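You operate a simulated robot arm through the tools that you are given. There is no shell and no other tool.

You are at the controls of a simulated robot arm. One attempt, no reset.

## Task
Free the yellow latch, lower the lift table to 62 on its scale and put the grey plate on it.
Fine: pump it up a mark or more, not past 82, before you pull the latch out; leave the brake on.

Only the result counts: the job must be done as asked and must still hold three seconds after the hand-in. Knocking over, shifting, dropping, spilling or breaking anything else fails it.

## Robot
A 7-joint arm with a fingered hand, fixed in place. Base frame: the origin is at the foot of the arm, x ahead of it, y to its left, z up. Lengths are in m, angles in degrees, forces in N, time in s.
With the tool pointing down near the work surface it reaches from about 0.36 to 0.84 m from the base axis. Its first joint turns from -115.0 to 115.0 degrees. Payload 5 kg.
The tool frame sits at the grasp point between the pads (the TCP): z along the fingers, y along the line on which they close. The tips reach 0.032 m beyond it. Largest opening 0.16 m; the body of the gripper starts 0.089 m behind the TCP. The gripper is a hand of 4 fingers: y runs from the thumb to the fingers, the wrist lies at [0, 0, -0.267] in the tool frame, and closing takes about 1.5 s.
Orientation is told as [roll, pitch, yaw] about the base's x, y, z axes, in that order, counted from this pose: with the fingers straight down and closing along the base's y, the tool's x points along the base's -x, its y along +y and its z along -z.

## Interface
- The arm moves only by the tool send_rows. Its argument "motion" is a list of rows, each a list of 6 numbers: the shift along the base's x, y, z in units of 400 mm (1.0 is 400 mm), then the turn, a rotation vector about the base's x, y, z in units of 120 degrees (1.0 is 120 degrees). In form: [[dx, dy, dz, rx, ry, rz], ...]. A call has 1 to 20 rows; each row is the pose to reach, as a shift and turn from the pose commanded when the call began. "grip" is the finger opening in m, from 0 to 0.16, set as the call begins (left out, the last holds). A call with a number of a shift or a turn outside -1 to 1 is refused whole. A row lasts 0.2 s, in which the tool goes at most 0.05 m and 8.6 degrees; a call with a longer step from one row to the next is refused whole, and so is a gripper value outside its range. A pose out of reach is approached as far as the arm can. The call stops where the force on the tool passes 90 N (or 10 N more than at its start, if that is more) or the arm is blocked; 0.2 s more then pass. The fingers move at their own pace (about 0.108 m/s each) and stop on an object; they squeeze with about 24 N. The grip force told is the motor's: it shows also when the fingers shut on nothing. Time passes only in rows, and 0.2 s behind the last, so rows that repeat a pose let the fingers close. It gives the time, the measured TCP pose, the force on the tool (base axes), the opening and the grip force at its end, in the units of the frame above (readings bear some noise), with the torque about the TCP (base axes, N m) and any sound that the robot's microphone picked up.
- Cameras (640 x 400 px; columns grow to the right, rows downward): "scene" is fixed at [0.0514, 0.4998, 1.4135]; the picture's right is [-0.85, -0.52, 0.00], its down [-0.34, 0.56, -0.76] and it looks along [0.40, -0.65, -0.65] (base axes); focal length 313 px, centre (320, 200). "wrist" rides on the gripper at [0.08, -0.004, -0.114] in the tool frame; the picture's right is [0.05, 1.00, 0.00], its down [-0.82, 0.04, -0.58] and it looks along [-0.58, 0.03, 0.82] (tool axes); focal length 265 px, centre (320, 200). There is no depth. A picture from a camera that has moved, and an enlarged one, comes with that camera's place and axes in the base frame and with its lens.
- grab_frame(camera): a new picture of that camera. No time passes.
- move_column(by): slides the trunk up (or, below 0, down) by that many m; the arm rides with it, the base frame stays. It gives what a move gives, with no picture.
- set_fingers(finger1, finger2, finger3, thumb_bend): sets how far each is bent, from 0 (flat) to 1 (curled in); at 0.3 the hand is open as for a grip, at 0.7 the pads meet at the TCP. One left out holds its place. A second passes; each finger stops where it meets its share of the squeeze, and holds until it gets a number again. A gripper value or a shape takes the hand back. It gives what a move gives, with no picture; readings hold the bend of each and the force on the fingers (four entries, about 0 where the hand has none), thumb and palm.
- hand_shape(shape): the hand has 4 fingers and takes this shape, open, in about a second: jaw (thumb against the fingers, like two jaws); tri (thumb and two fingers); tip (a fingertip pinch); poke (one finger out to press); point (the index stretched); flat (the hand flat); cup (the hand cupped); fist (a fist). The gripper value then closes the fingers along that shape, each until it touches; the sizes above hold for jaw. It gives what a move gives, with no picture.
- close_up(camera, box): a new picture of the part [left, top, right, bottom] of that camera's present view, enlarged. No time passes.
- hand_in(): hands the job in; it is judged then, once.

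Places have to be worked out from the pictures, the camera data and where the tool is seen. Open the gripper and draw the arm clear of the work before you hand the job in, unless the task says otherwise.

The tools are called after "Call:" by a JSON object that holds its "api" and its "payload". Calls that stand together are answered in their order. send_rows: Moves the arm, as the interface text tells. Its arguments: {"type":"object","properties":{"motion":{"type":"array","items":{"type":"array","items":{"type":"number"}}},"grip":{"type":"number"}},"required":["motion"]} The other tools are called the same way: move_column (by) slides the trunk up or down; hand_shape (shape) gives the hand a shape; set_fingers (finger1, finger2, finger3, thumb_bend) moves the fingers one by one; grab_frame (camera) takes a picture; close_up (camera, box) takes an enlarged picture of a part of a camera's view; hand_in () hands the job in.

At the start:

```text
time: 0.0
position: [0.5121, 0.0334, 1.0441]
tcp_rot: [0.0, 0.0, -0.1]
wrist_force: [-0.4, -0.3, -0.7]
wrist_torque: [-0.01, 0.02, 0.02]
finger_gap: 0.1598
gripper_force: 0.1
shape: jaw
bend: [0.3, 0.3, 0.3, 0.3]
finger forces: [0.0, 0.0, 0.1, 0.0, 0.0, 0.0]
trunk travel left (down, up): [-0.725, 0.265]
```

scene: 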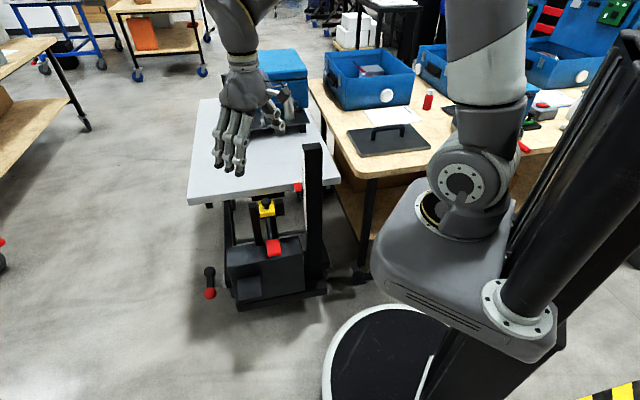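
wrist: 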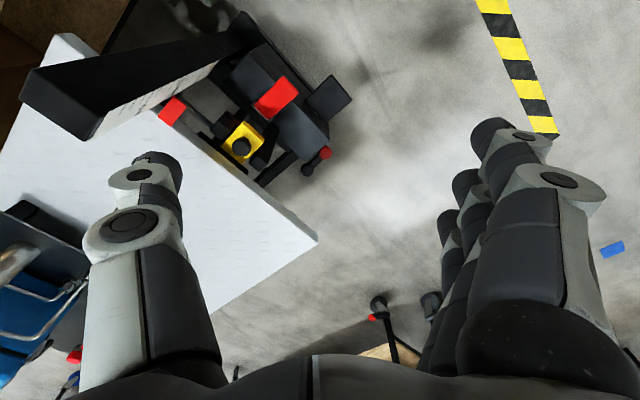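

I start by looking closely at the lift table, its latch, pedals and scale before moving anything.

Call:
{"api": "close_up", "payload": {"camera": "scene", "box": [180, 130, 380, 320]}}

Call:
{"api": "close_up", "payload": {"camera": "wrist", "box": [10, 0, 370, 225]}}

Call:
{"api": "close_up", "payload": {"camera": "scene", "box": [300, 40, 620, 240]}}

```text
2.11 times, centred on (280, 225) of scene
camera zoom: at [0.0514, 0.4998, 1.4135], right [-0.85, -0.52, 0.0], down [-0.34, 0.56, -0.76], along [0.4, -0.65, -0.65], focal length 659 px, centre (404, 147)
```

zoom: 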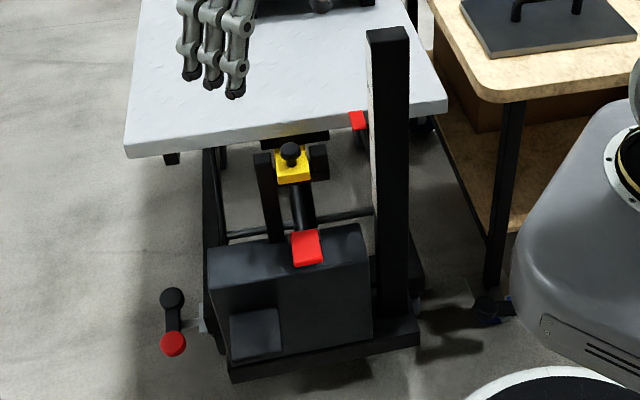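

```text
1.78 times, centred on (190, 112) of wrist
camera zoom: at [0.4305, 0.0303, 1.156], right [-0.05, 1.0, 0.0], down [0.82, 0.04, 0.58], along [0.58, 0.03, -0.82], focal length 472 px, centre (551, 356)
```

zoom: 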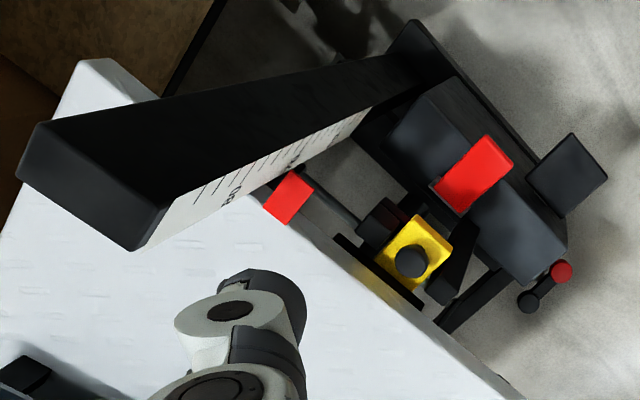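

```text
2.00 times, centred on (460, 140) of scene
camera zoom: at [0.0514, 0.4998, 1.4135], right [-0.85, -0.52, 0.0], down [-0.34, 0.56, -0.76], along [0.4, -0.65, -0.65], focal length 626 px, centre (40, 320)
```

zoom: 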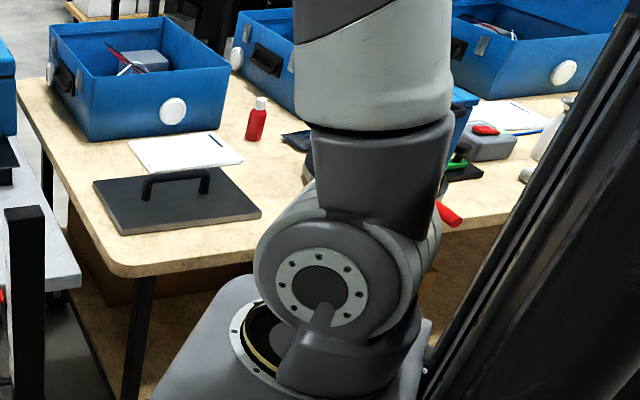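

The lift's control side (mast with scale, red pointer, yellow latch, pedals) faces roughly (-x,+y); I judge the latch knob near (0.65,-0.11,0.685). I turn the hand by -45° and back it off to look at it squarely.

Call:
{"api": "send_rows", "payload": {"motion": [[-0.026, 0.028, 0, 0, 0, -0.0625], [-0.052, 0.056, 0, 0, 0, -0.125], [-0.078, 0.084, 0, 0, 0, -0.1875], [-0.104, 0.112, 0, 0, 0, -0.25], [-0.13, 0.14, 0, 0, 0, -0.3125], [-0.155, 0.168, 0, 0, 0, -0.375]]}}

Call:
{"api": "grab_frame", "payload": {"camera": "wrist"}}

Call:
{"api": "grab_frame", "payload": {"camera": "scene"}}

```text
time: 1.4
position: [0.45, 0.1014, 1.0437]
tcp_rot: [0.0, -0.1, -45.1]
wrist_force: [-0.3, -0.2, -0.1]
wrist_torque: [0.02, 0.01, -0.04]
finger_gap: 0.1596
gripper_force: 0.1
shape: jaw
bend: [0.3, 0.3, 0.3, 0.3]
finger forces: [0.0, 0.0, 0.0, 0.0, 0.0, 0.1]
trunk travel left (down, up): [-0.725, 0.265]
```

```text
taken
camera wrist: at [0.389, 0.1557, 1.1561], right [0.67, 0.74, 0.0], down [0.6, -0.55, 0.58], along [0.43, -0.39, -0.82], focal length 265 px, centre (320, 200)
```

wrist: 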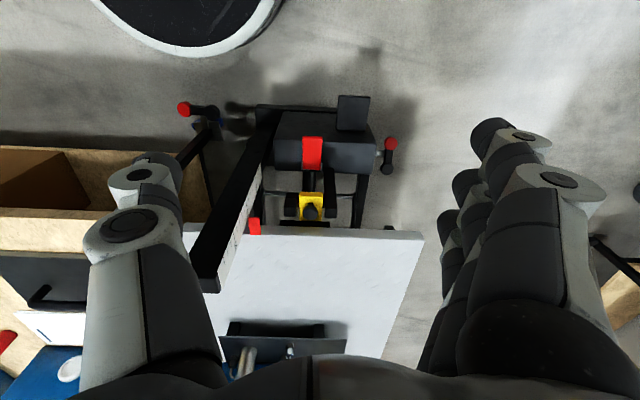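

```text
taken
```

scene: 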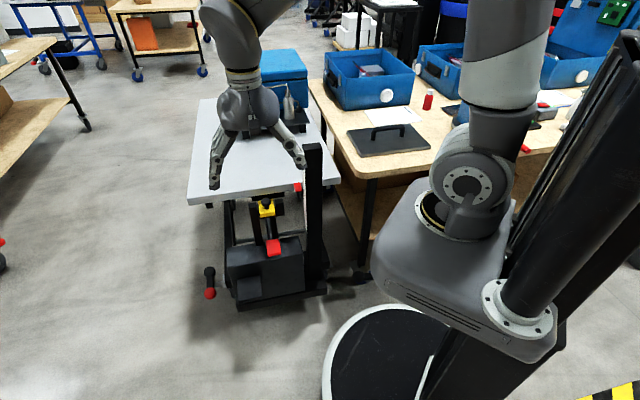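

The view is now square to the control side; I enlarge the controls and the scale.

Call:
{"api": "close_up", "payload": {"camera": "wrist", "box": [160, 80, 420, 242]}}

Call:
{"api": "close_up", "payload": {"camera": "wrist", "box": [190, 150, 350, 250]}}

Call:
{"api": "close_up", "payload": {"camera": "wrist", "box": [180, 220, 430, 376]}}

Call:
{"api": "close_up", "payload": {"camera": "scene", "box": [180, 180, 380, 305]}}

```text
2.46 times, centred on (290, 161) of wrist
camera zoom: at [0.389, 0.1557, 1.1561], right [0.67, 0.74, 0.0], down [0.6, -0.55, 0.58], along [0.43, -0.39, -0.82], focal length 653 px, centre (394, 296)
```

zoom: 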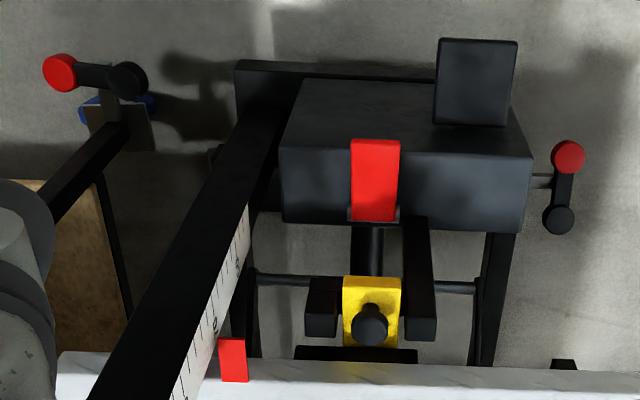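

```text
4.00 times, centred on (270, 200) of wrist
camera zoom: at [0.389, 0.1557, 1.1561], right [0.67, 0.74, 0.0], down [0.6, -0.55, 0.58], along [0.43, -0.39, -0.82], focal length 1062 px, centre (520, 200)
```

zoom: 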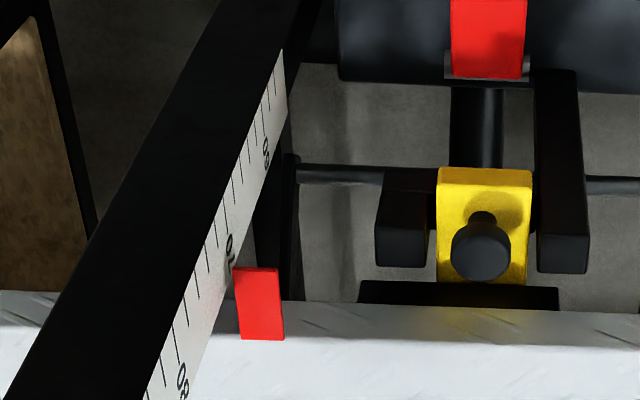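

```text
2.56 times, centred on (305, 298) of wrist
camera zoom: at [0.389, 0.1557, 1.1561], right [0.67, 0.74, 0.0], down [0.6, -0.55, 0.58], along [0.43, -0.39, -0.82], focal length 679 px, centre (358, -51)
```

zoom: 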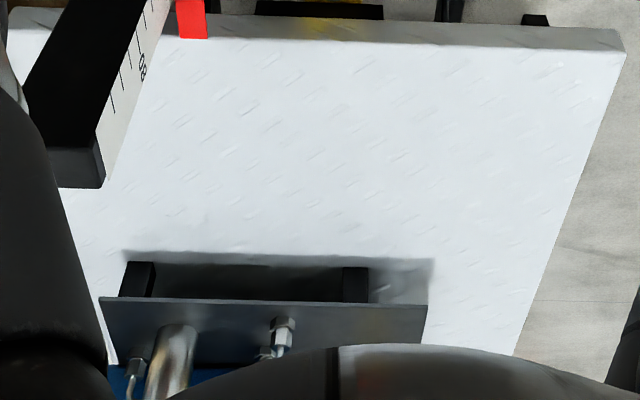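

```text
3.20 times, centred on (280, 242) of scene
camera zoom: at [0.0514, 0.4998, 1.4135], right [-0.85, -0.52, 0.0], down [-0.34, 0.56, -0.76], along [0.4, -0.65, -0.65], focal length 1002 px, centre (448, 64)
```

zoom: 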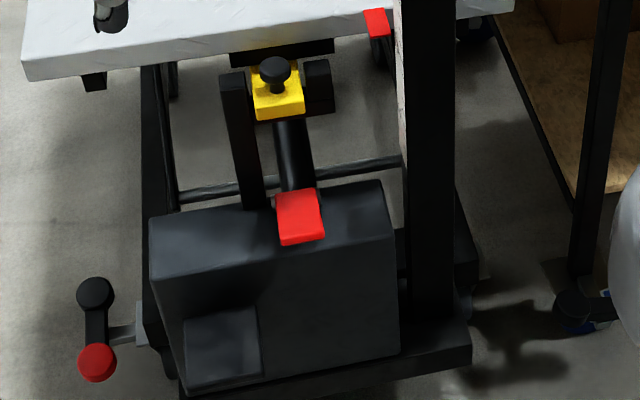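

The controls: yellow latch with black knob under the table, red lever on top of the pump box, grey treadle low in front, brake levers at the sides; scale reads somewhere in the 70s. I bring the camera lower and tilt it for a more level view of the scale and latch.

Call:
{"api": "send_rows", "payload": {"motion": [[-0.028, 0.031, -0.086, -0.0295, -0.0295, 0], [-0.056, 0.062, -0.172, -0.059, -0.059, 0], [-0.084, 0.093, -0.257, -0.0885, -0.0885, 0], [-0.112, 0.124, -0.343, -0.118, -0.118, 0], [-0.14, 0.155, -0.428, -0.147, -0.147, 0], [-0.168, 0.186, -0.514, -0.177, -0.177, 0], [-0.195, 0.217, -0.6, -0.206, -0.206, 0]]}}

Call:
{"api": "grab_frame", "payload": {"camera": "wrist"}}

Call:
{"api": "grab_frame", "payload": {"camera": "scene"}}

```text
time: 3.0
position: [0.3726, 0.1891, 0.8029]
tcp_rot: [0.1, -35.2, -45.0]
wrist_force: [0.0, -0.1, 0.6]
wrist_torque: [-0.02, 0.05, 0.0]
finger_gap: 0.1598
gripper_force: 0.1
shape: jaw
bend: [0.3, 0.3, 0.3, 0.3]
finger forces: [0.0, 0.0, 0.0, 0.1, 0.0, 0.1]
trunk travel left (down, up): [-0.725, 0.265]
```

```text
taken
camera wrist: at [0.2755, 0.2792, 0.8487], right [0.68, 0.74, -0.03], down [0.27, -0.21, 0.94], along [0.69, -0.64, -0.34], focal length 265 px, centre (320, 200)
```

wrist: 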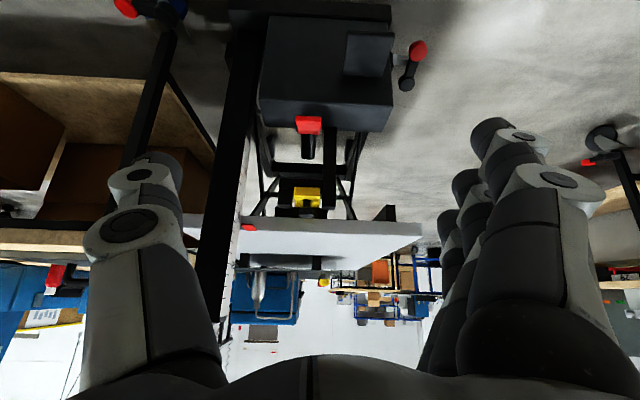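

```text
taken
```

scene: 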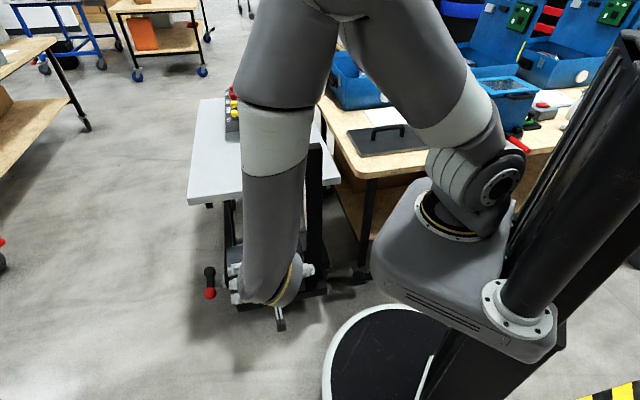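

I see the scale edge, pointer and latch from near level; enlarging.

Call:
{"api": "close_up", "payload": {"camera": "wrist", "box": [220, 0, 440, 138]}}

Call:
{"api": "close_up", "payload": {"camera": "wrist", "box": [220, 150, 380, 250]}}

Call:
{"api": "close_up", "payload": {"camera": "wrist", "box": [215, 200, 275, 240]}}

Call:
{"api": "close_up", "payload": {"camera": "scene", "box": [180, 60, 500, 260]}}

```text
2.90 times, centred on (330, 69) of wrist
camera zoom: at [0.2755, 0.2792, 0.8487], right [0.68, 0.74, -0.03], down [0.27, -0.21, 0.94], along [0.69, -0.64, -0.34], focal length 769 px, centre (291, 580)
```

zoom: 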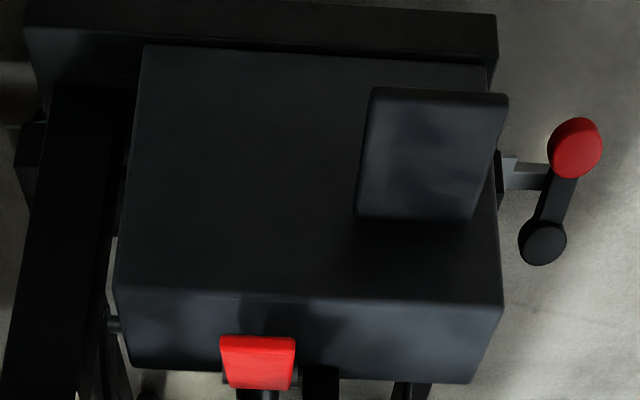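

```text
4.00 times, centred on (300, 200) of wrist
camera zoom: at [0.2755, 0.2792, 0.8487], right [0.68, 0.74, -0.03], down [0.27, -0.21, 0.94], along [0.69, -0.64, -0.34], focal length 1062 px, centre (400, 200)
```

zoom: 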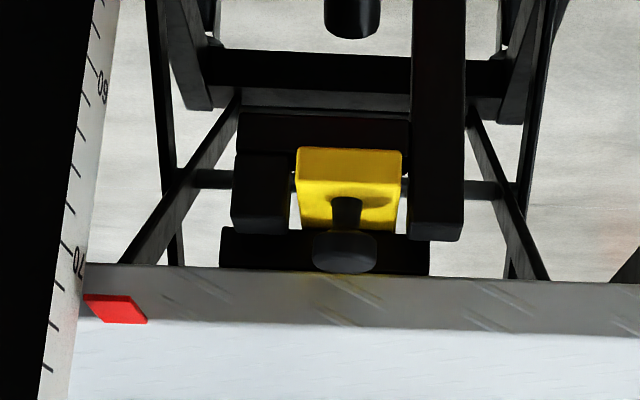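

```text
10.00 times, centred on (245, 220) of wrist
camera zoom: at [0.2755, 0.2792, 0.8487], right [0.68, 0.74, -0.03], down [0.27, -0.21, 0.94], along [0.69, -0.64, -0.34], focal length 2654 px, centre (1070, 0)
```

zoom: 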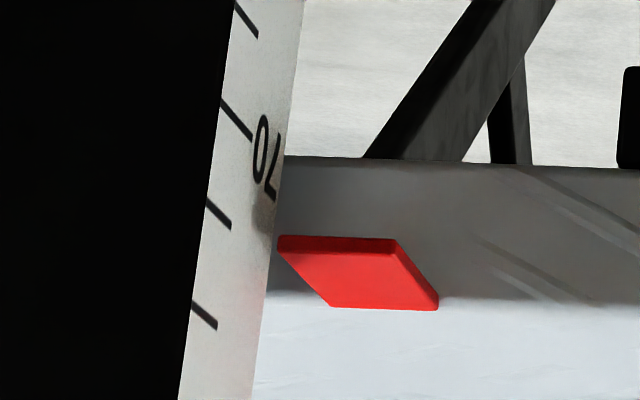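

```text
2.00 times, centred on (340, 160) of scene
camera zoom: at [0.0514, 0.4998, 1.4135], right [-0.85, -0.52, 0.0], down [-0.34, 0.56, -0.76], along [0.4, -0.65, -0.65], focal length 626 px, centre (280, 280)
```

zoom: 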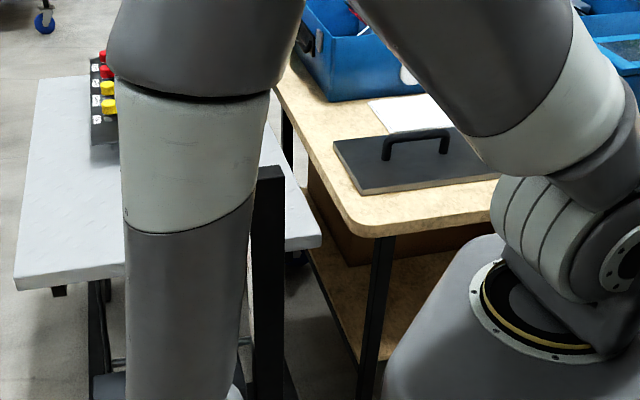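

The scale rises in 2s (pictures are upside down); the pointer is slightly above 70. I'll bring the camera level with the pointer, looking along -y, for a parallax-free reading.

Call:
{"api": "send_rows", "payload": {"motion": [[0.0634, -0.039, -0.0296, -0.0226, -0.0093, -0.0529], [0.1267, -0.0779, -0.0591, -0.0451, -0.0187, -0.1057], [0.1901, -0.1169, -0.0887, -0.0677, -0.028, -0.1586], [0.2534, -0.1559, -0.1183, -0.0903, -0.0373, -0.2114], [0.3168, -0.1949, -0.1479, -0.1129, -0.0466, -0.2643], [0.3801, -0.2338, -0.1774, -0.1354, -0.056, -0.3171], [0.4435, -0.2728, -0.207, -0.158, -0.0653, -0.37]]}}

Call:
{"api": "grab_frame", "payload": {"camera": "wrist"}}

Call:
{"api": "grab_frame", "payload": {"camera": "scene"}}

```text
time: 4.6
position: [0.547, 0.0805, 0.7204]
tcp_rot: [-0.1, -55.0, -89.8]
wrist_force: [1.0, -0.1, 0.6]
wrist_torque: [0.02, 0.02, -0.02]
finger_gap: 0.1598
gripper_force: 0.1
shape: jaw
bend: [0.3, 0.3, 0.3, 0.3]
finger forces: [0.1, 0.1, 0.0, 0.1, 0.1, 0.1]
trunk travel left (down, up): [-0.725, 0.265]
```

```text
taken
camera wrist: at [0.5439, 0.2198, 0.719], right [1.0, 0.03, -0.04], down [0.04, 0.01, 1.0], along [0.03, -1.0, 0.0], focal length 265 px, centre (320, 200)
```

wrist: 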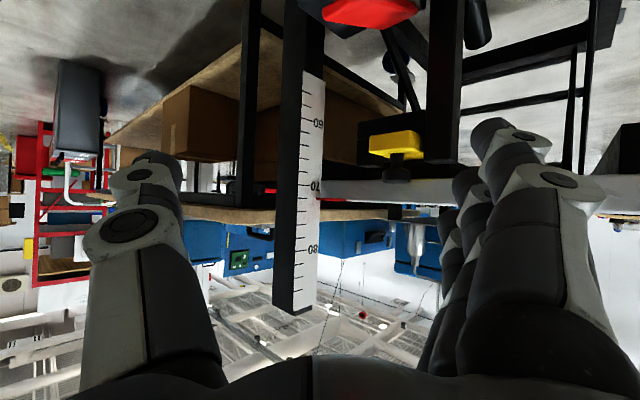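

```text
taken
```

scene: 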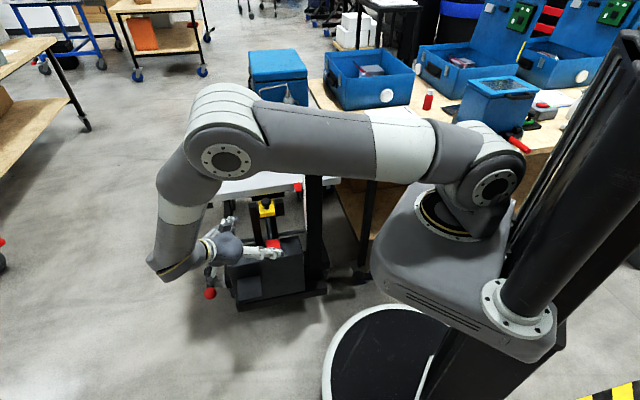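

Excellent level view; enlarge the scale and the latch.

Call:
{"api": "close_up", "payload": {"camera": "wrist", "box": [270, 70, 430, 170]}}

Call:
{"api": "close_up", "payload": {"camera": "wrist", "box": [270, 150, 390, 225]}}

Call:
{"api": "close_up", "payload": {"camera": "wrist", "box": [310, 0, 480, 200]}}

Call:
{"api": "close_up", "payload": {"camera": "wrist", "box": [270, 200, 350, 320]}}

```text
4.00 times, centred on (350, 120) of wrist
camera zoom: at [0.5439, 0.2198, 0.719], right [1.0, 0.03, -0.04], down [0.04, 0.01, 1.0], along [0.03, -1.0, 0.0], focal length 1062 px, centre (200, 520)
```

zoom: 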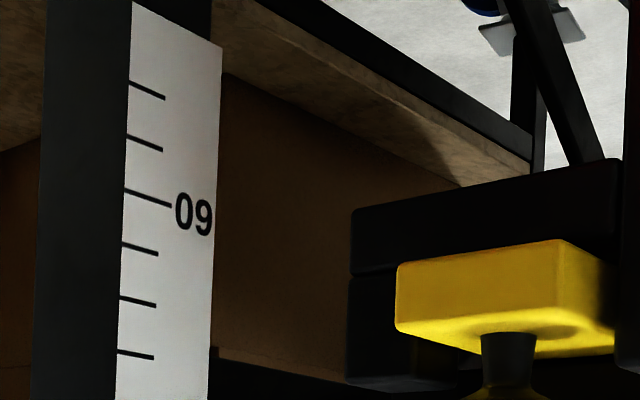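

```text
5.33 times, centred on (330, 188) of wrist
camera zoom: at [0.5439, 0.2198, 0.719], right [1.0, 0.03, -0.04], down [0.04, 0.01, 1.0], along [0.03, -1.0, 0.0], focal length 1416 px, centre (267, 267)
```

zoom: 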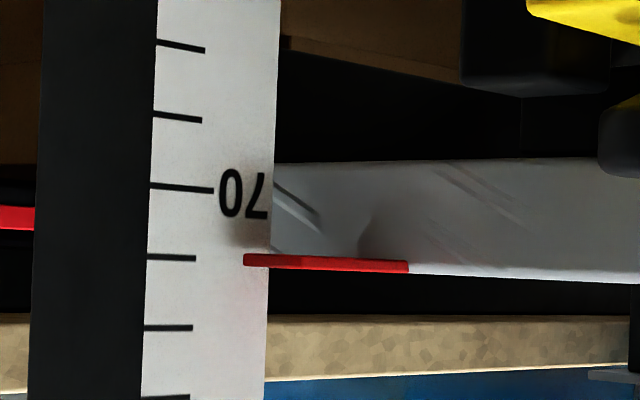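

```text
2.00 times, centred on (395, 100) of wrist
camera zoom: at [0.5439, 0.2198, 0.719], right [1.0, 0.03, -0.04], down [0.04, 0.01, 1.0], along [0.03, -1.0, 0.0], focal length 531 px, centre (170, 400)
```

zoom: 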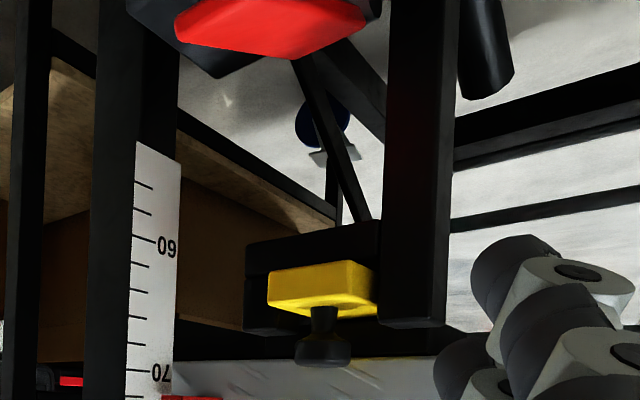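

```text
3.33 times, centred on (310, 260) of wrist
camera zoom: at [0.5439, 0.2198, 0.719], right [1.0, 0.03, -0.04], down [0.04, 0.01, 1.0], along [0.03, -1.0, 0.0], focal length 885 px, centre (353, 0)
```

zoom: 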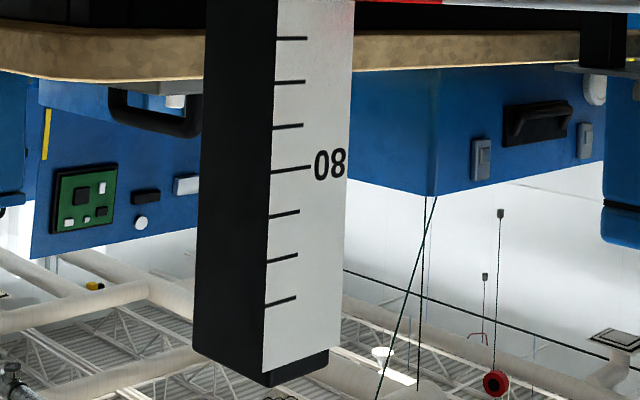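

Reading: marks are 2 apart, pointer at 72.0, about 1 cm per unit (table top z≈0.72). Latch knob triangulates to (0.647,-0.109,0.684). Next I look at the red lever and treadle from closer by.

Call:
{"api": "send_rows", "payload": {"motion": [[-0.0313, 0.0016, 0, 0.0345, 0.0143, 0.0454], [-0.0625, 0.0031, 0, 0.0691, 0.0286, 0.0908], [-0.0938, 0.0047, 0, 0.1036, 0.0429, 0.1361], [-0.125, 0.0063, -0.02, 0.1382, 0.0573, 0.1815], [-0.1563, 0.0078, -0.065, 0.1727, 0.0716, 0.2269], [-0.1875, 0.0094, -0.11, 0.2072, 0.0859, 0.2723], [-0.2188, 0.0109, -0.155, 0.2418, 0.1002, 0.3176], [-0.25, 0.0125, -0.2, 0.2763, 0.1145, 0.363]]}}

Call:
{"api": "grab_frame", "payload": {"camera": "wrist"}}

Call:
{"api": "grab_frame", "payload": {"camera": "scene"}}

```text
time: 6.4
position: [0.4489, 0.0845, 0.6411]
tcp_rot: [0.0, -19.9, -44.8]
wrist_force: [0.9, 0.8, 0.6]
wrist_torque: [0.02, 0.0, 0.02]
finger_gap: 0.1597
gripper_force: 0.1
shape: jaw
bend: [0.3, 0.3, 0.3, 0.3]
finger forces: [0.1, 0.0, 0.0, 0.0, 0.0, 0.1]
trunk travel left (down, up): [-0.725, 0.265]
```

```text
taken
camera wrist: at [0.3648, 0.1623, 0.719], right [0.67, 0.74, -0.02], down [0.43, -0.37, 0.82], along [0.6, -0.56, -0.57], focal length 265 px, centre (320, 200)
```

wrist: 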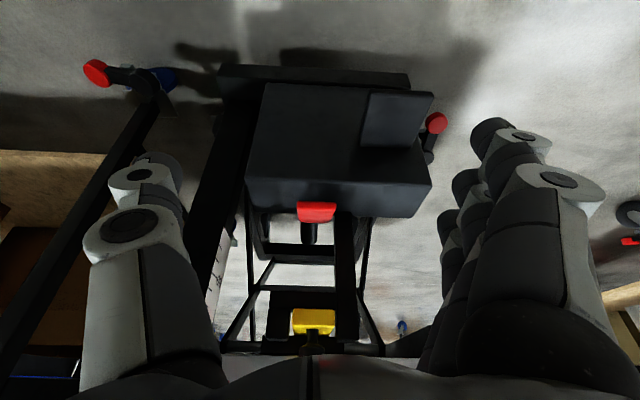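

```text
taken
```

scene: 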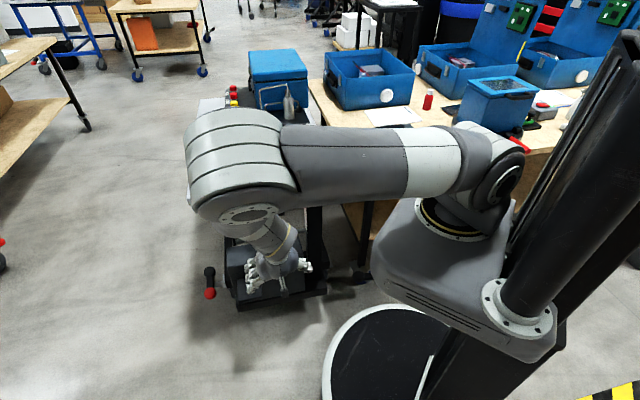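

Call:
{"api": "close_up", "payload": {"camera": "wrist", "box": [205, 50, 465, 212]}}

Call:
{"api": "close_up", "payload": {"camera": "wrist", "box": [240, 180, 400, 280]}}

Call:
{"api": "close_up", "payload": {"camera": "wrist", "box": [220, 270, 400, 370]}}

Call:
{"api": "close_up", "payload": {"camera": "scene", "box": [180, 40, 460, 215]}}

```text
2.46 times, centred on (335, 131) of wrist
camera zoom: at [0.3648, 0.1623, 0.719], right [0.67, 0.74, -0.02], down [0.43, -0.37, 0.82], along [0.6, -0.56, -0.57], focal length 653 px, centre (283, 370)
```

zoom: 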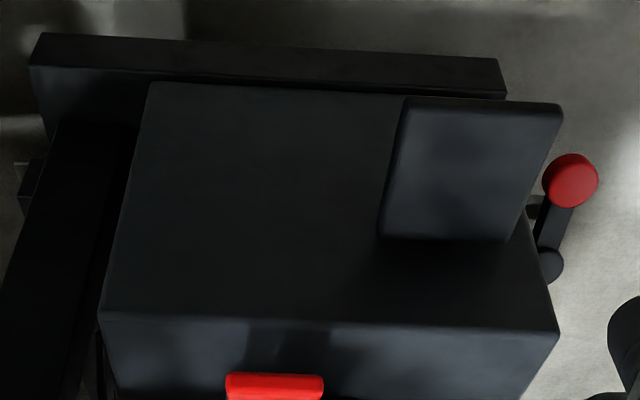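

```text
4.00 times, centred on (320, 230) of wrist
camera zoom: at [0.3648, 0.1623, 0.719], right [0.67, 0.74, -0.02], down [0.43, -0.37, 0.82], along [0.6, -0.56, -0.57], focal length 1062 px, centre (320, 80)
```

zoom: 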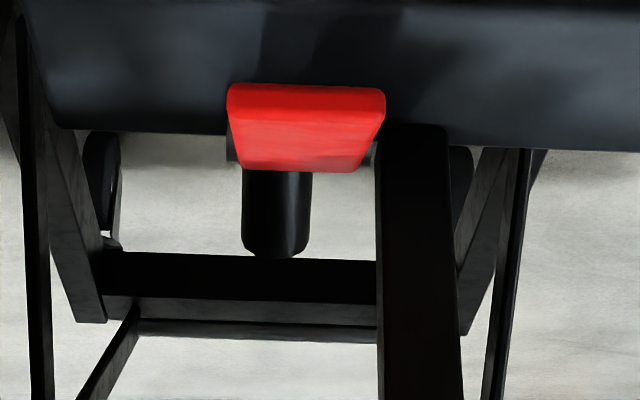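

```text
3.56 times, centred on (310, 320) of wrist
camera zoom: at [0.3648, 0.1623, 0.719], right [0.67, 0.74, -0.02], down [0.43, -0.37, 0.82], along [0.6, -0.56, -0.57], focal length 944 px, centre (356, -227)
```

zoom: 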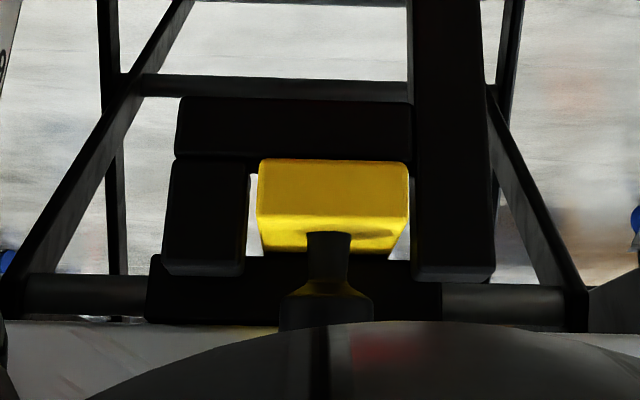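

```text
2.29 times, centred on (320, 128) of scene
camera zoom: at [0.0514, 0.4998, 1.4135], right [-0.85, -0.52, 0.0], down [-0.34, 0.56, -0.76], along [0.4, -0.65, -0.65], focal length 716 px, centre (320, 366)
```

zoom: 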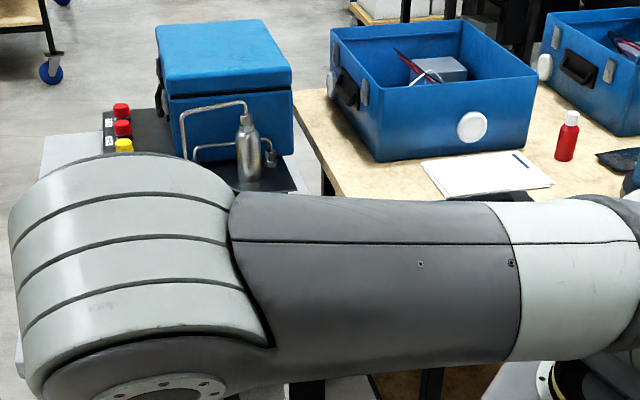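

Red pad sits at about (0.601,-0.065,0.511), the grey treadle plate's top at about z 0.37 centred near (0.635,0.062), box top z≈0.46. I take the poke shape here in free space and look at where the fingertip is.

Call:
{"api": "hand_shape", "payload": {"shape": "poke"}}

Call:
{"api": "grab_frame", "payload": {"camera": "wrist"}}

Call:
{"api": "close_up", "payload": {"camera": "scene", "box": [180, 200, 380, 325]}}

```text
time: 7.3
position: [0.4503, 0.0846, 0.6398]
tcp_rot: [0.0, -20.1, -44.9]
wrist_force: [-1.1, -0.3, -0.2]
wrist_torque: [0.0, 0.01, 0.0]
finger_gap: 0.0003
gripper_force: 0.0
shape: poke
bend: [1.0, 1.0, 1.0, 0.47]
finger forces: [0.0, 0.0, 0.0, 0.0, 0.1, 0.1]
trunk travel left (down, up): [-0.725, 0.265]
```

```text
taken
camera wrist: at [0.3647, 0.1626, 0.7189], right [0.67, 0.74, -0.02], down [0.43, -0.37, 0.82], along [0.6, -0.56, -0.57], focal length 265 px, centre (320, 200)
```

wrist: 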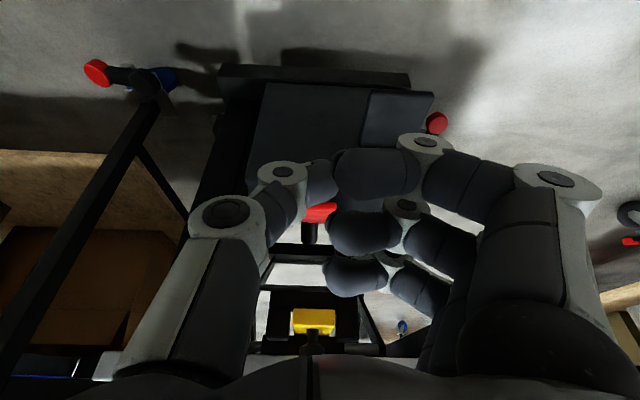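

```text
3.20 times, centred on (280, 262) of scene
camera zoom: at [0.0514, 0.4998, 1.4135], right [-0.85, -0.52, 0.0], down [-0.34, 0.56, -0.76], along [0.4, -0.65, -0.65], focal length 1002 px, centre (448, 0)
```

zoom: 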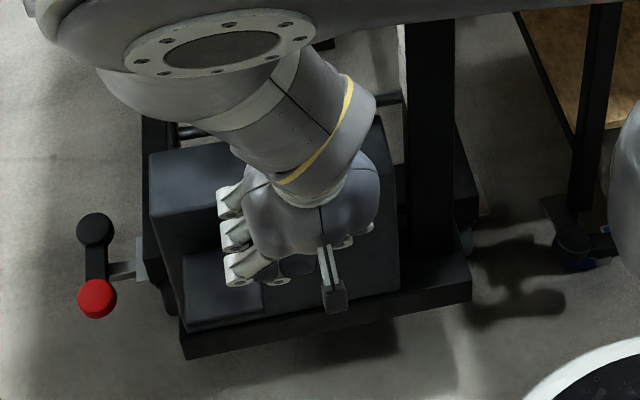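

Poke reads all fingers curled, which is more like a fist here; I try the "point" shape to see whether a finger is stretched straight down.

Call:
{"api": "hand_shape", "payload": {"shape": "point"}}

Call:
{"api": "grab_frame", "payload": {"camera": "wrist"}}

Call:
{"api": "close_up", "payload": {"camera": "scene", "box": [180, 200, 380, 325]}}

```text
time: 8.2
position: [0.4497, 0.0831, 0.6415]
tcp_rot: [0.0, -20.1, -45.0]
wrist_force: [0.3, 0.6, 0.9]
wrist_torque: [-0.01, -0.01, 0.0]
finger_gap: 0.1525
gripper_force: 0.1
shape: point
bend: [0.3, 1.0, 1.0, 0.54]
finger forces: [0.1, 0.1, 0.0, 0.0, 0.0, 0.0]
trunk travel left (down, up): [-0.725, 0.265]
```

```text
taken
camera wrist: at [0.3647, 0.1626, 0.7189], right [0.67, 0.74, -0.02], down [0.43, -0.37, 0.82], along [0.6, -0.56, -0.57], focal length 265 px, centre (320, 200)
```

wrist: 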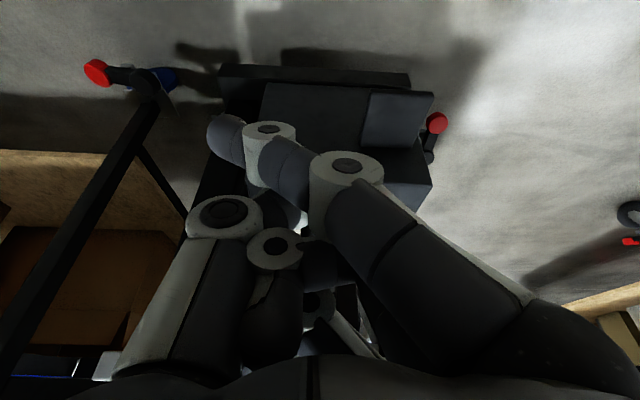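

```text
3.20 times, centred on (280, 262) of scene
camera zoom: at [0.0514, 0.4998, 1.4135], right [-0.85, -0.52, 0.0], down [-0.34, 0.56, -0.76], along [0.4, -0.65, -0.65], focal length 1002 px, centre (448, 0)
```

zoom: 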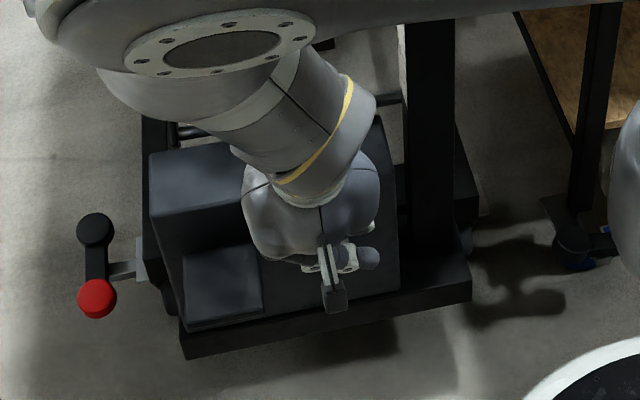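

Those shapes are unclear at the tip; I use jaw closed (known tip 0.032 m beyond the TCP) for pressing. I take the jaw shape and close it, holding position.

Call:
{"api": "hand_shape", "payload": {"shape": "jaw"}}

Call:
{"api": "send_rows", "payload": {"motion": [[0, 0, 0, 0, 0, 0], [0, 0, 0, 0, 0, 0], [0, 0, 0, 0, 0, 0], [0, 0, 0, 0, 0, 0], [0, 0, 0, 0, 0, 0], [0, 0, 0, 0, 0, 0], [0, 0, 0, 0, 0, 0]], "grip": 0}}

Call:
{"api": "grab_frame", "payload": {"camera": "wrist"}}

Call:
{"api": "close_up", "payload": {"camera": "scene", "box": [180, 200, 380, 325]}}

```text
time: 9.1
position: [0.4497, 0.0835, 0.6416]
tcp_rot: [0.0, -20.1, -44.9]
wrist_force: [0.1, -1.0, 0.7]
wrist_torque: [0.02, 0.02, 0.0]
finger_gap: 0.1598
gripper_force: 0.0
shape: jaw
bend: [0.3, 0.3, 0.3, 0.3]
finger forces: [0.0, 0.0, 0.0, 0.0, 0.0, 0.1]
trunk travel left (down, up): [-0.725, 0.265]
```

```text
time: 10.7
position: [0.4506, 0.0848, 0.6394]
tcp_rot: [0.0, -20.0, -44.9]
wrist_force: [0.0, 0.5, 0.4]
wrist_torque: [0.0, 0.02, 0.03]
finger_gap: 0.0
gripper_force: 24.2
shape: jaw
bend: [0.68, 0.63, 0.68, 0.67]
finger forces: [0.0, 0.0, 0.0, 0.0, 0.0, 0.0]
trunk travel left (down, up): [-0.725, 0.265]
```

```text
taken
camera wrist: at [0.3646, 0.1625, 0.7189], right [0.67, 0.74, -0.02], down [0.43, -0.37, 0.82], along [0.6, -0.56, -0.57], focal length 265 px, centre (320, 200)
```

wrist: 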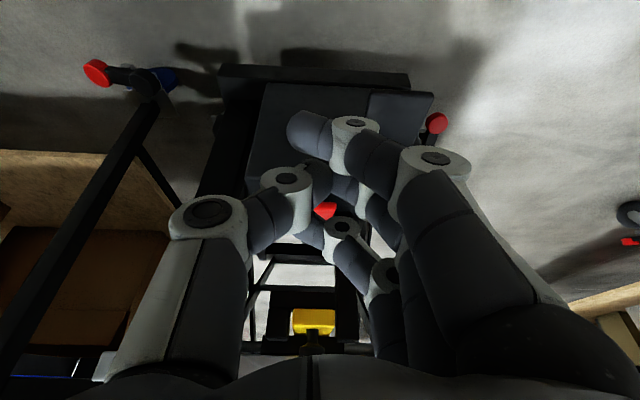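

```text
3.20 times, centred on (280, 262) of scene
camera zoom: at [0.0514, 0.4998, 1.4135], right [-0.85, -0.52, 0.0], down [-0.34, 0.56, -0.76], along [0.4, -0.65, -0.65], focal length 1002 px, centre (448, 0)
```

zoom: 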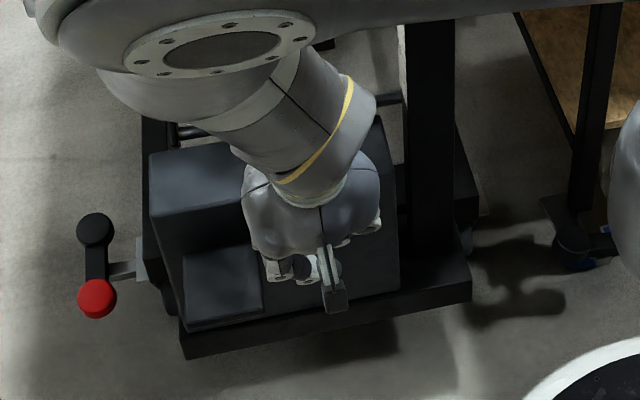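

Closed bundle is compact. Now to vertical above the treadle's front part, TCP (0.627,0.072,0.58), and look again.

Call:
{"api": "send_rows", "payload": {"motion": [[0.0885, -0.0065, -0.03, 0.0236, 0.0236, 0], [0.177, -0.013, -0.06, 0.0472, 0.0472, 0], [0.2655, -0.0195, -0.09, 0.0707, 0.0707, 0], [0.354, -0.026, -0.12, 0.0943, 0.0943, 0], [0.4425, -0.0325, -0.15, 0.1179, 0.1179, 0]]}}

Call:
{"api": "grab_frame", "payload": {"camera": "wrist"}}

Call:
{"api": "grab_frame", "payload": {"camera": "scene"}}

```text
time: 11.9
position: [0.6261, 0.0721, 0.5806]
tcp_rot: [0.1, 0.2, -44.9]
wrist_force: [-0.3, 1.4, 0.1]
wrist_torque: [-0.04, 0.05, 0.05]
finger_gap: 0.0
gripper_force: 24.3
shape: jaw
bend: [0.68, 0.63, 0.68, 0.67]
finger forces: [0.0, 0.0, 0.0, 0.0, 0.0, 0.0]
trunk travel left (down, up): [-0.725, 0.265]
```

```text
taken
camera wrist: at [0.5657, 0.1256, 0.6936], right [0.67, 0.74, 0.0], down [0.61, -0.55, 0.57], along [0.43, -0.38, -0.82], focal length 265 px, centre (320, 200)
```

wrist: 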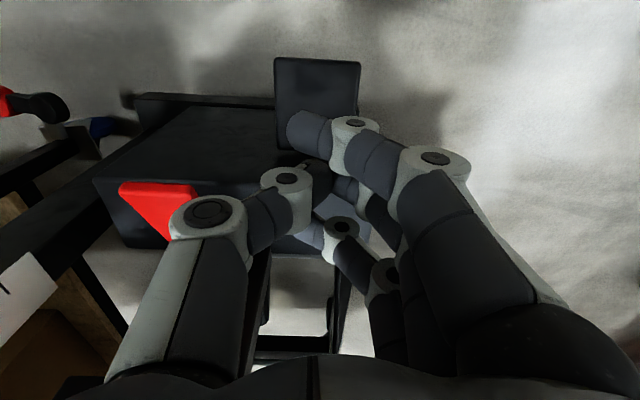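

```text
taken
```

scene: 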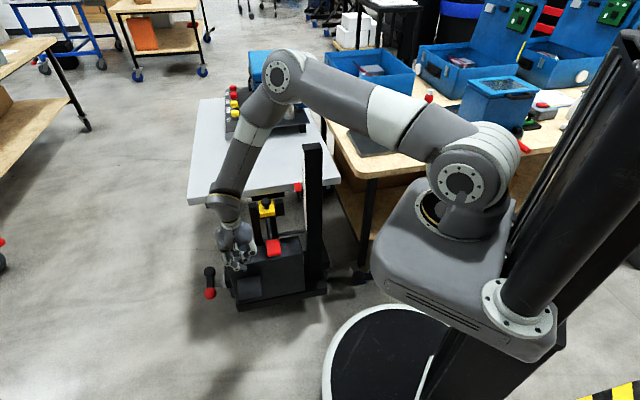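

The forearm stays in front of the table and the treadle is right below. I descend to TCP z 0.43, just above the treadle.

Call:
{"api": "send_rows", "payload": {"motion": [[0, 0, -0.1, 0, 0, 0], [0, 0, -0.2, 0, 0, 0], [0, 0, -0.3, 0, 0, 0], [0, 0, -0.375, 0, 0, 0]]}}

Call:
{"api": "grab_frame", "payload": {"camera": "wrist"}}

Call:
{"api": "close_up", "payload": {"camera": "scene", "box": [160, 140, 400, 320]}}

```text
time: 12.9
position: [0.6267, 0.0711, 0.4315]
tcp_rot: [0.1, 0.1, -44.9]
wrist_force: [-0.3, 0.9, 5.0]
wrist_torque: [0.07, 0.0, 0.01]
finger_gap: 0.0002
gripper_force: 24.1
shape: jaw
bend: [0.68, 0.63, 0.68, 0.67]
finger forces: [0.0, 0.1, 0.0, 0.0, 0.0, 0.0]
trunk travel left (down, up): [-0.725, 0.265]
```

```text
taken
camera wrist: at [0.5655, 0.1245, 0.5446], right [0.67, 0.74, 0.0], down [0.61, -0.55, 0.58], along [0.43, -0.38, -0.82], focal length 265 px, centre (320, 200)
```

wrist: 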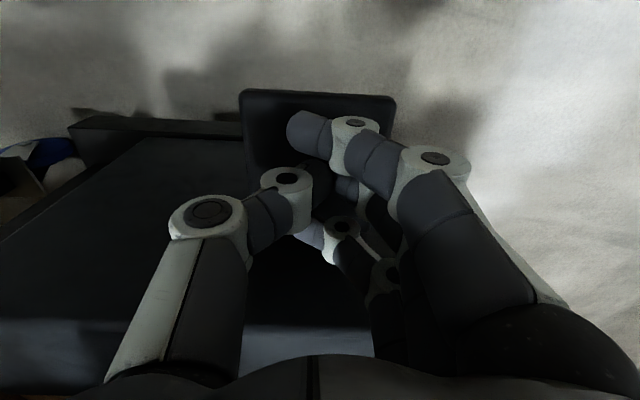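

```text
2.22 times, centred on (280, 230) of scene
camera zoom: at [0.0514, 0.4998, 1.4135], right [-0.85, -0.52, 0.0], down [-0.34, 0.56, -0.76], along [0.4, -0.65, -0.65], focal length 696 px, centre (409, 133)
```

zoom: 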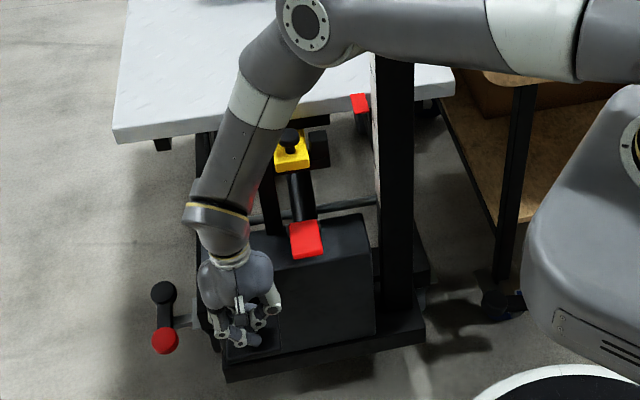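

A 5 N force suggests the tips just met the treadle at tip z≈0.40. I press down gently in small rows by 30 mm.

Call:
{"api": "send_rows", "payload": {"motion": [[0, 0, -0.025, 0, 0, 0], [0, 0, -0.05, 0, 0, 0], [0, 0, -0.075, 0, 0, 0], [0, 0, -0.075, 0, 0, 0]]}}

Call:
{"api": "close_up", "payload": {"camera": "scene", "box": [160, 140, 400, 320]}}

Call:
{"api": "grab_frame", "payload": {"camera": "wrist"}}

```text
time: 13.9
position: [0.6267, 0.0708, 0.4009]
tcp_rot: [0.2, 0.0, -44.9]
wrist_force: [0.3, 0.9, 11.1]
wrist_torque: [0.14, -0.1, 0.0]
finger_gap: 0.0003
gripper_force: 23.9
shape: jaw
bend: [0.68, 0.64, 0.68, 0.67]
finger forces: [0.0, 0.0, 0.0, 0.0, 0.1, 0.1]
trunk travel left (down, up): [-0.725, 0.265]
```

```text
2.22 times, centred on (280, 230) of scene
camera zoom: at [0.0514, 0.4998, 1.4135], right [-0.85, -0.52, 0.0], down [-0.34, 0.56, -0.76], along [0.4, -0.65, -0.65], focal length 696 px, centre (409, 133)
```

zoom: 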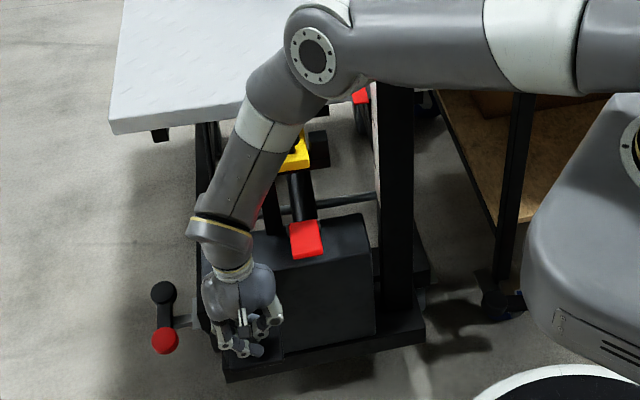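

```text
taken
camera wrist: at [0.5655, 0.1246, 0.5141], right [0.67, 0.74, 0.0], down [0.61, -0.55, 0.58], along [0.43, -0.38, -0.82], focal length 265 px, centre (320, 200)
```

wrist: 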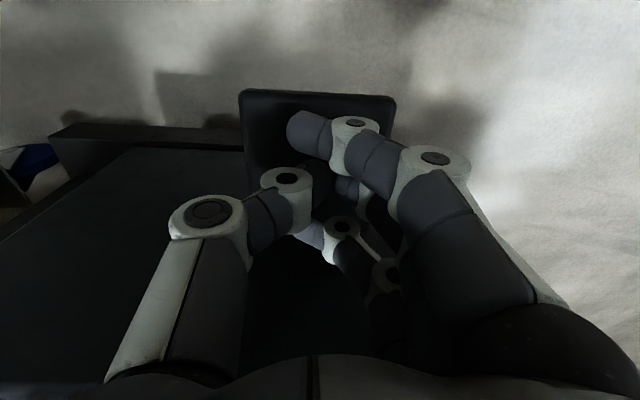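

The treadle follows the fingers and the table has risen a little (it is the pump). I press another 30 mm.

Call:
{"api": "send_rows", "payload": {"motion": [[0, 0, -0.025, 0, 0, 0], [0, 0, -0.05, 0, 0, 0], [0, 0, -0.075, 0, 0, 0], [0, 0, -0.075, 0, 0, 0]]}}

Call:
{"api": "close_up", "payload": {"camera": "scene", "box": [160, 140, 400, 320]}}

Call:
{"api": "grab_frame", "payload": {"camera": "wrist"}}

```text
time: 14.9
position: [0.6264, 0.0715, 0.3709]
tcp_rot: [0.1, 0.0, -44.9]
wrist_force: [1.6, 0.4, 15.0]
wrist_torque: [0.13, -0.16, -0.02]
finger_gap: 0.0
gripper_force: 24.3
shape: jaw
bend: [0.68, 0.65, 0.68, 0.67]
finger forces: [0.0, 0.1, 0.0, 0.0, 0.0, 0.1]
trunk travel left (down, up): [-0.725, 0.265]
heard: click
```

```text
2.22 times, centred on (280, 230) of scene
camera zoom: at [0.0514, 0.4998, 1.4135], right [-0.85, -0.52, 0.0], down [-0.34, 0.56, -0.76], along [0.4, -0.65, -0.65], focal length 696 px, centre (409, 133)
```

zoom: 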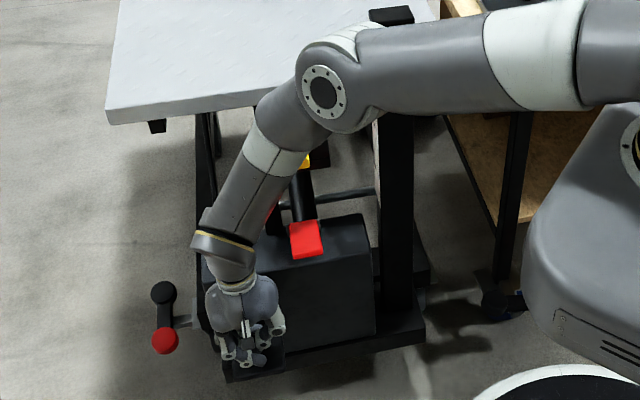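

```text
taken
camera wrist: at [0.5654, 0.1245, 0.4839], right [0.67, 0.74, 0.0], down [0.61, -0.55, 0.58], along [0.43, -0.38, -0.82], focal length 265 px, centre (320, 200)
```

wrist: 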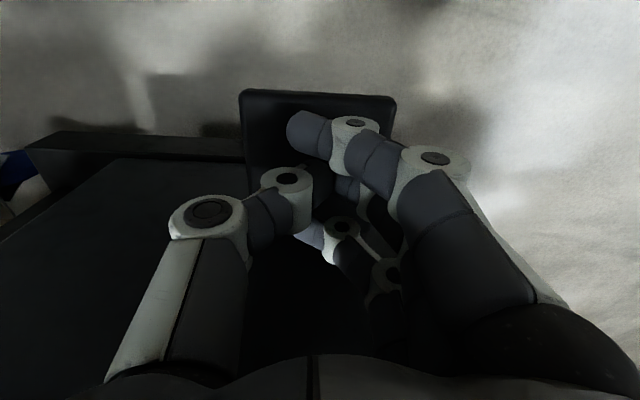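

A click came with about 4 cm of rise, I guess near 76. I release the treadle by lifting the hand, then go to the level viewing pose to read the scale.

Call:
{"api": "send_rows", "payload": {"motion": [[0, 0, 0.1, 0, 0, 0], [0, 0, 0.22, 0, 0, 0], [0, 0, 0.34, 0, 0, 0], [0, 0, 0.46, 0, 0, 0], [0, 0, 0.58, 0, 0, 0], [0, 0, 0.65, 0, 0, 0]]}}

Call:
{"api": "send_rows", "payload": {"motion": [[-0.0214, 0.0022, 0.033, -0.0482, -0.02, -0.0384], [-0.0428, 0.0044, 0.067, -0.0964, -0.0399, -0.0767], [-0.0642, 0.0067, 0.1, -0.1446, -0.0599, -0.1151], [-0.0856, 0.0089, 0.133, -0.1928, -0.0798, -0.1535], [-0.1069, 0.0111, 0.167, -0.2411, -0.0998, -0.1918], [-0.1283, 0.0133, 0.2, -0.2893, -0.1197, -0.2302], [-0.1497, 0.0156, 0.234, -0.3375, -0.1397, -0.2686], [-0.1711, 0.0178, 0.267, -0.3857, -0.1596, -0.3069], [-0.1925, 0.02, 0.3, -0.4339, -0.1796, -0.3453]]}}

Call:
{"api": "grab_frame", "payload": {"camera": "wrist"}}

```text
time: 16.3
position: [0.6262, 0.0717, 0.6308]
tcp_rot: [0.0, 0.1, -44.9]
wrist_force: [-0.2, -0.8, 0.4]
wrist_torque: [-0.03, 0.0, -0.02]
finger_gap: 0.0
gripper_force: 23.9
shape: jaw
bend: [0.68, 0.63, 0.68, 0.67]
finger forces: [0.0, 0.1, 0.1, 0.1, 0.1, 0.1]
trunk travel left (down, up): [-0.725, 0.265]
```

```text
time: 18.3
position: [0.5492, 0.0789, 0.7525]
tcp_rot: [0.0, -55.1, -89.9]
wrist_force: [1.2, 0.0, -0.3]
wrist_torque: [0.02, 0.02, -0.02]
finger_gap: 0.0
gripper_force: 24.4
shape: jaw
bend: [0.68, 0.63, 0.68, 0.67]
finger forces: [0.0, 0.0, 0.0, 0.0, 0.1, 0.1]
trunk travel left (down, up): [-0.725, 0.265]
```

```text
taken
camera wrist: at [0.5441, 0.2183, 0.7495], right [1.0, 0.03, -0.04], down [0.04, 0.01, 1.0], along [0.03, -1.0, 0.0], focal length 265 px, centre (320, 200)
```

wrist: 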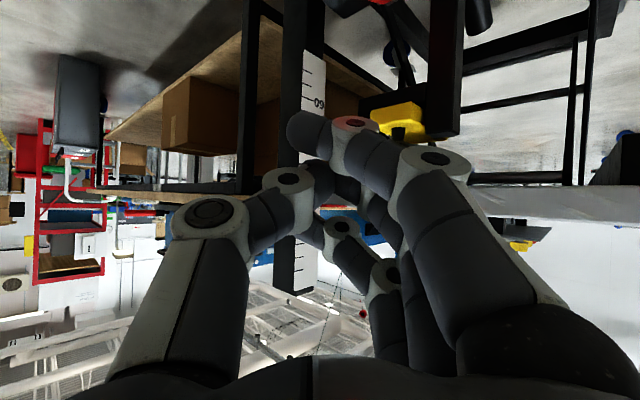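

Closed fingers block the view; I open them here, as before.

Call:
{"api": "send_rows", "payload": {"motion": [[0, 0, 0, 0, 0, 0], [0, 0, 0, 0, 0, 0], [0, 0, 0, 0, 0, 0], [0, 0, 0, 0, 0, 0]], "grip": 0.16}}

Call:
{"api": "close_up", "payload": {"camera": "wrist", "box": [270, 125, 430, 225]}}

Call:
{"api": "close_up", "payload": {"camera": "wrist", "box": [270, 60, 510, 210]}}

```text
time: 19.3
position: [0.5496, 0.079, 0.7507]
tcp_rot: [-0.1, -55.1, -89.9]
wrist_force: [0.2, 0.4, 0.2]
wrist_torque: [-0.01, 0.02, 0.04]
finger_gap: 0.1603
gripper_force: 0.0
shape: jaw
bend: [0.3, 0.3, 0.3, 0.3]
finger forces: [0.0, 0.0, 0.0, 0.1, 0.0, 0.0]
trunk travel left (down, up): [-0.725, 0.265]
```

```text
4.00 times, centred on (350, 175) of wrist
camera zoom: at [0.5439, 0.2183, 0.7493], right [1.0, 0.03, -0.04], down [0.04, 0.0, 1.0], along [0.03, -1.0, 0.0], focal length 1062 px, centre (200, 300)
```

zoom: 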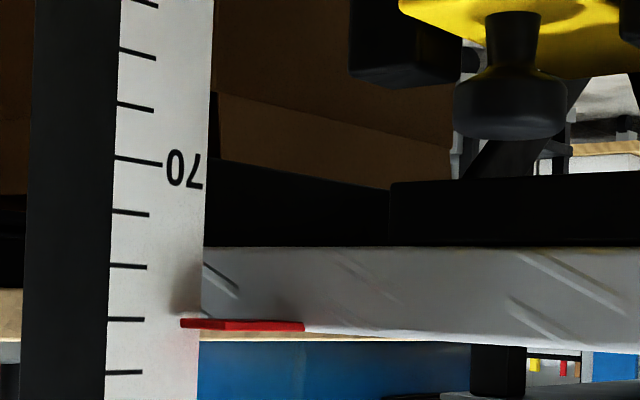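

```text
2.67 times, centred on (390, 135) of wrist
camera zoom: at [0.5439, 0.2183, 0.7493], right [1.0, 0.03, -0.04], down [0.04, 0.0, 1.0], along [0.03, -1.0, 0.0], focal length 708 px, centre (133, 373)
```

zoom: 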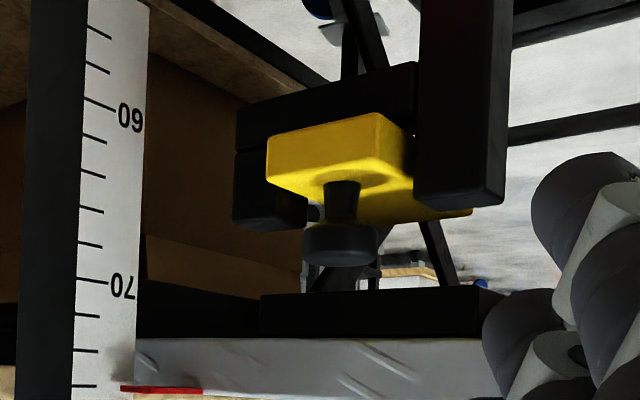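

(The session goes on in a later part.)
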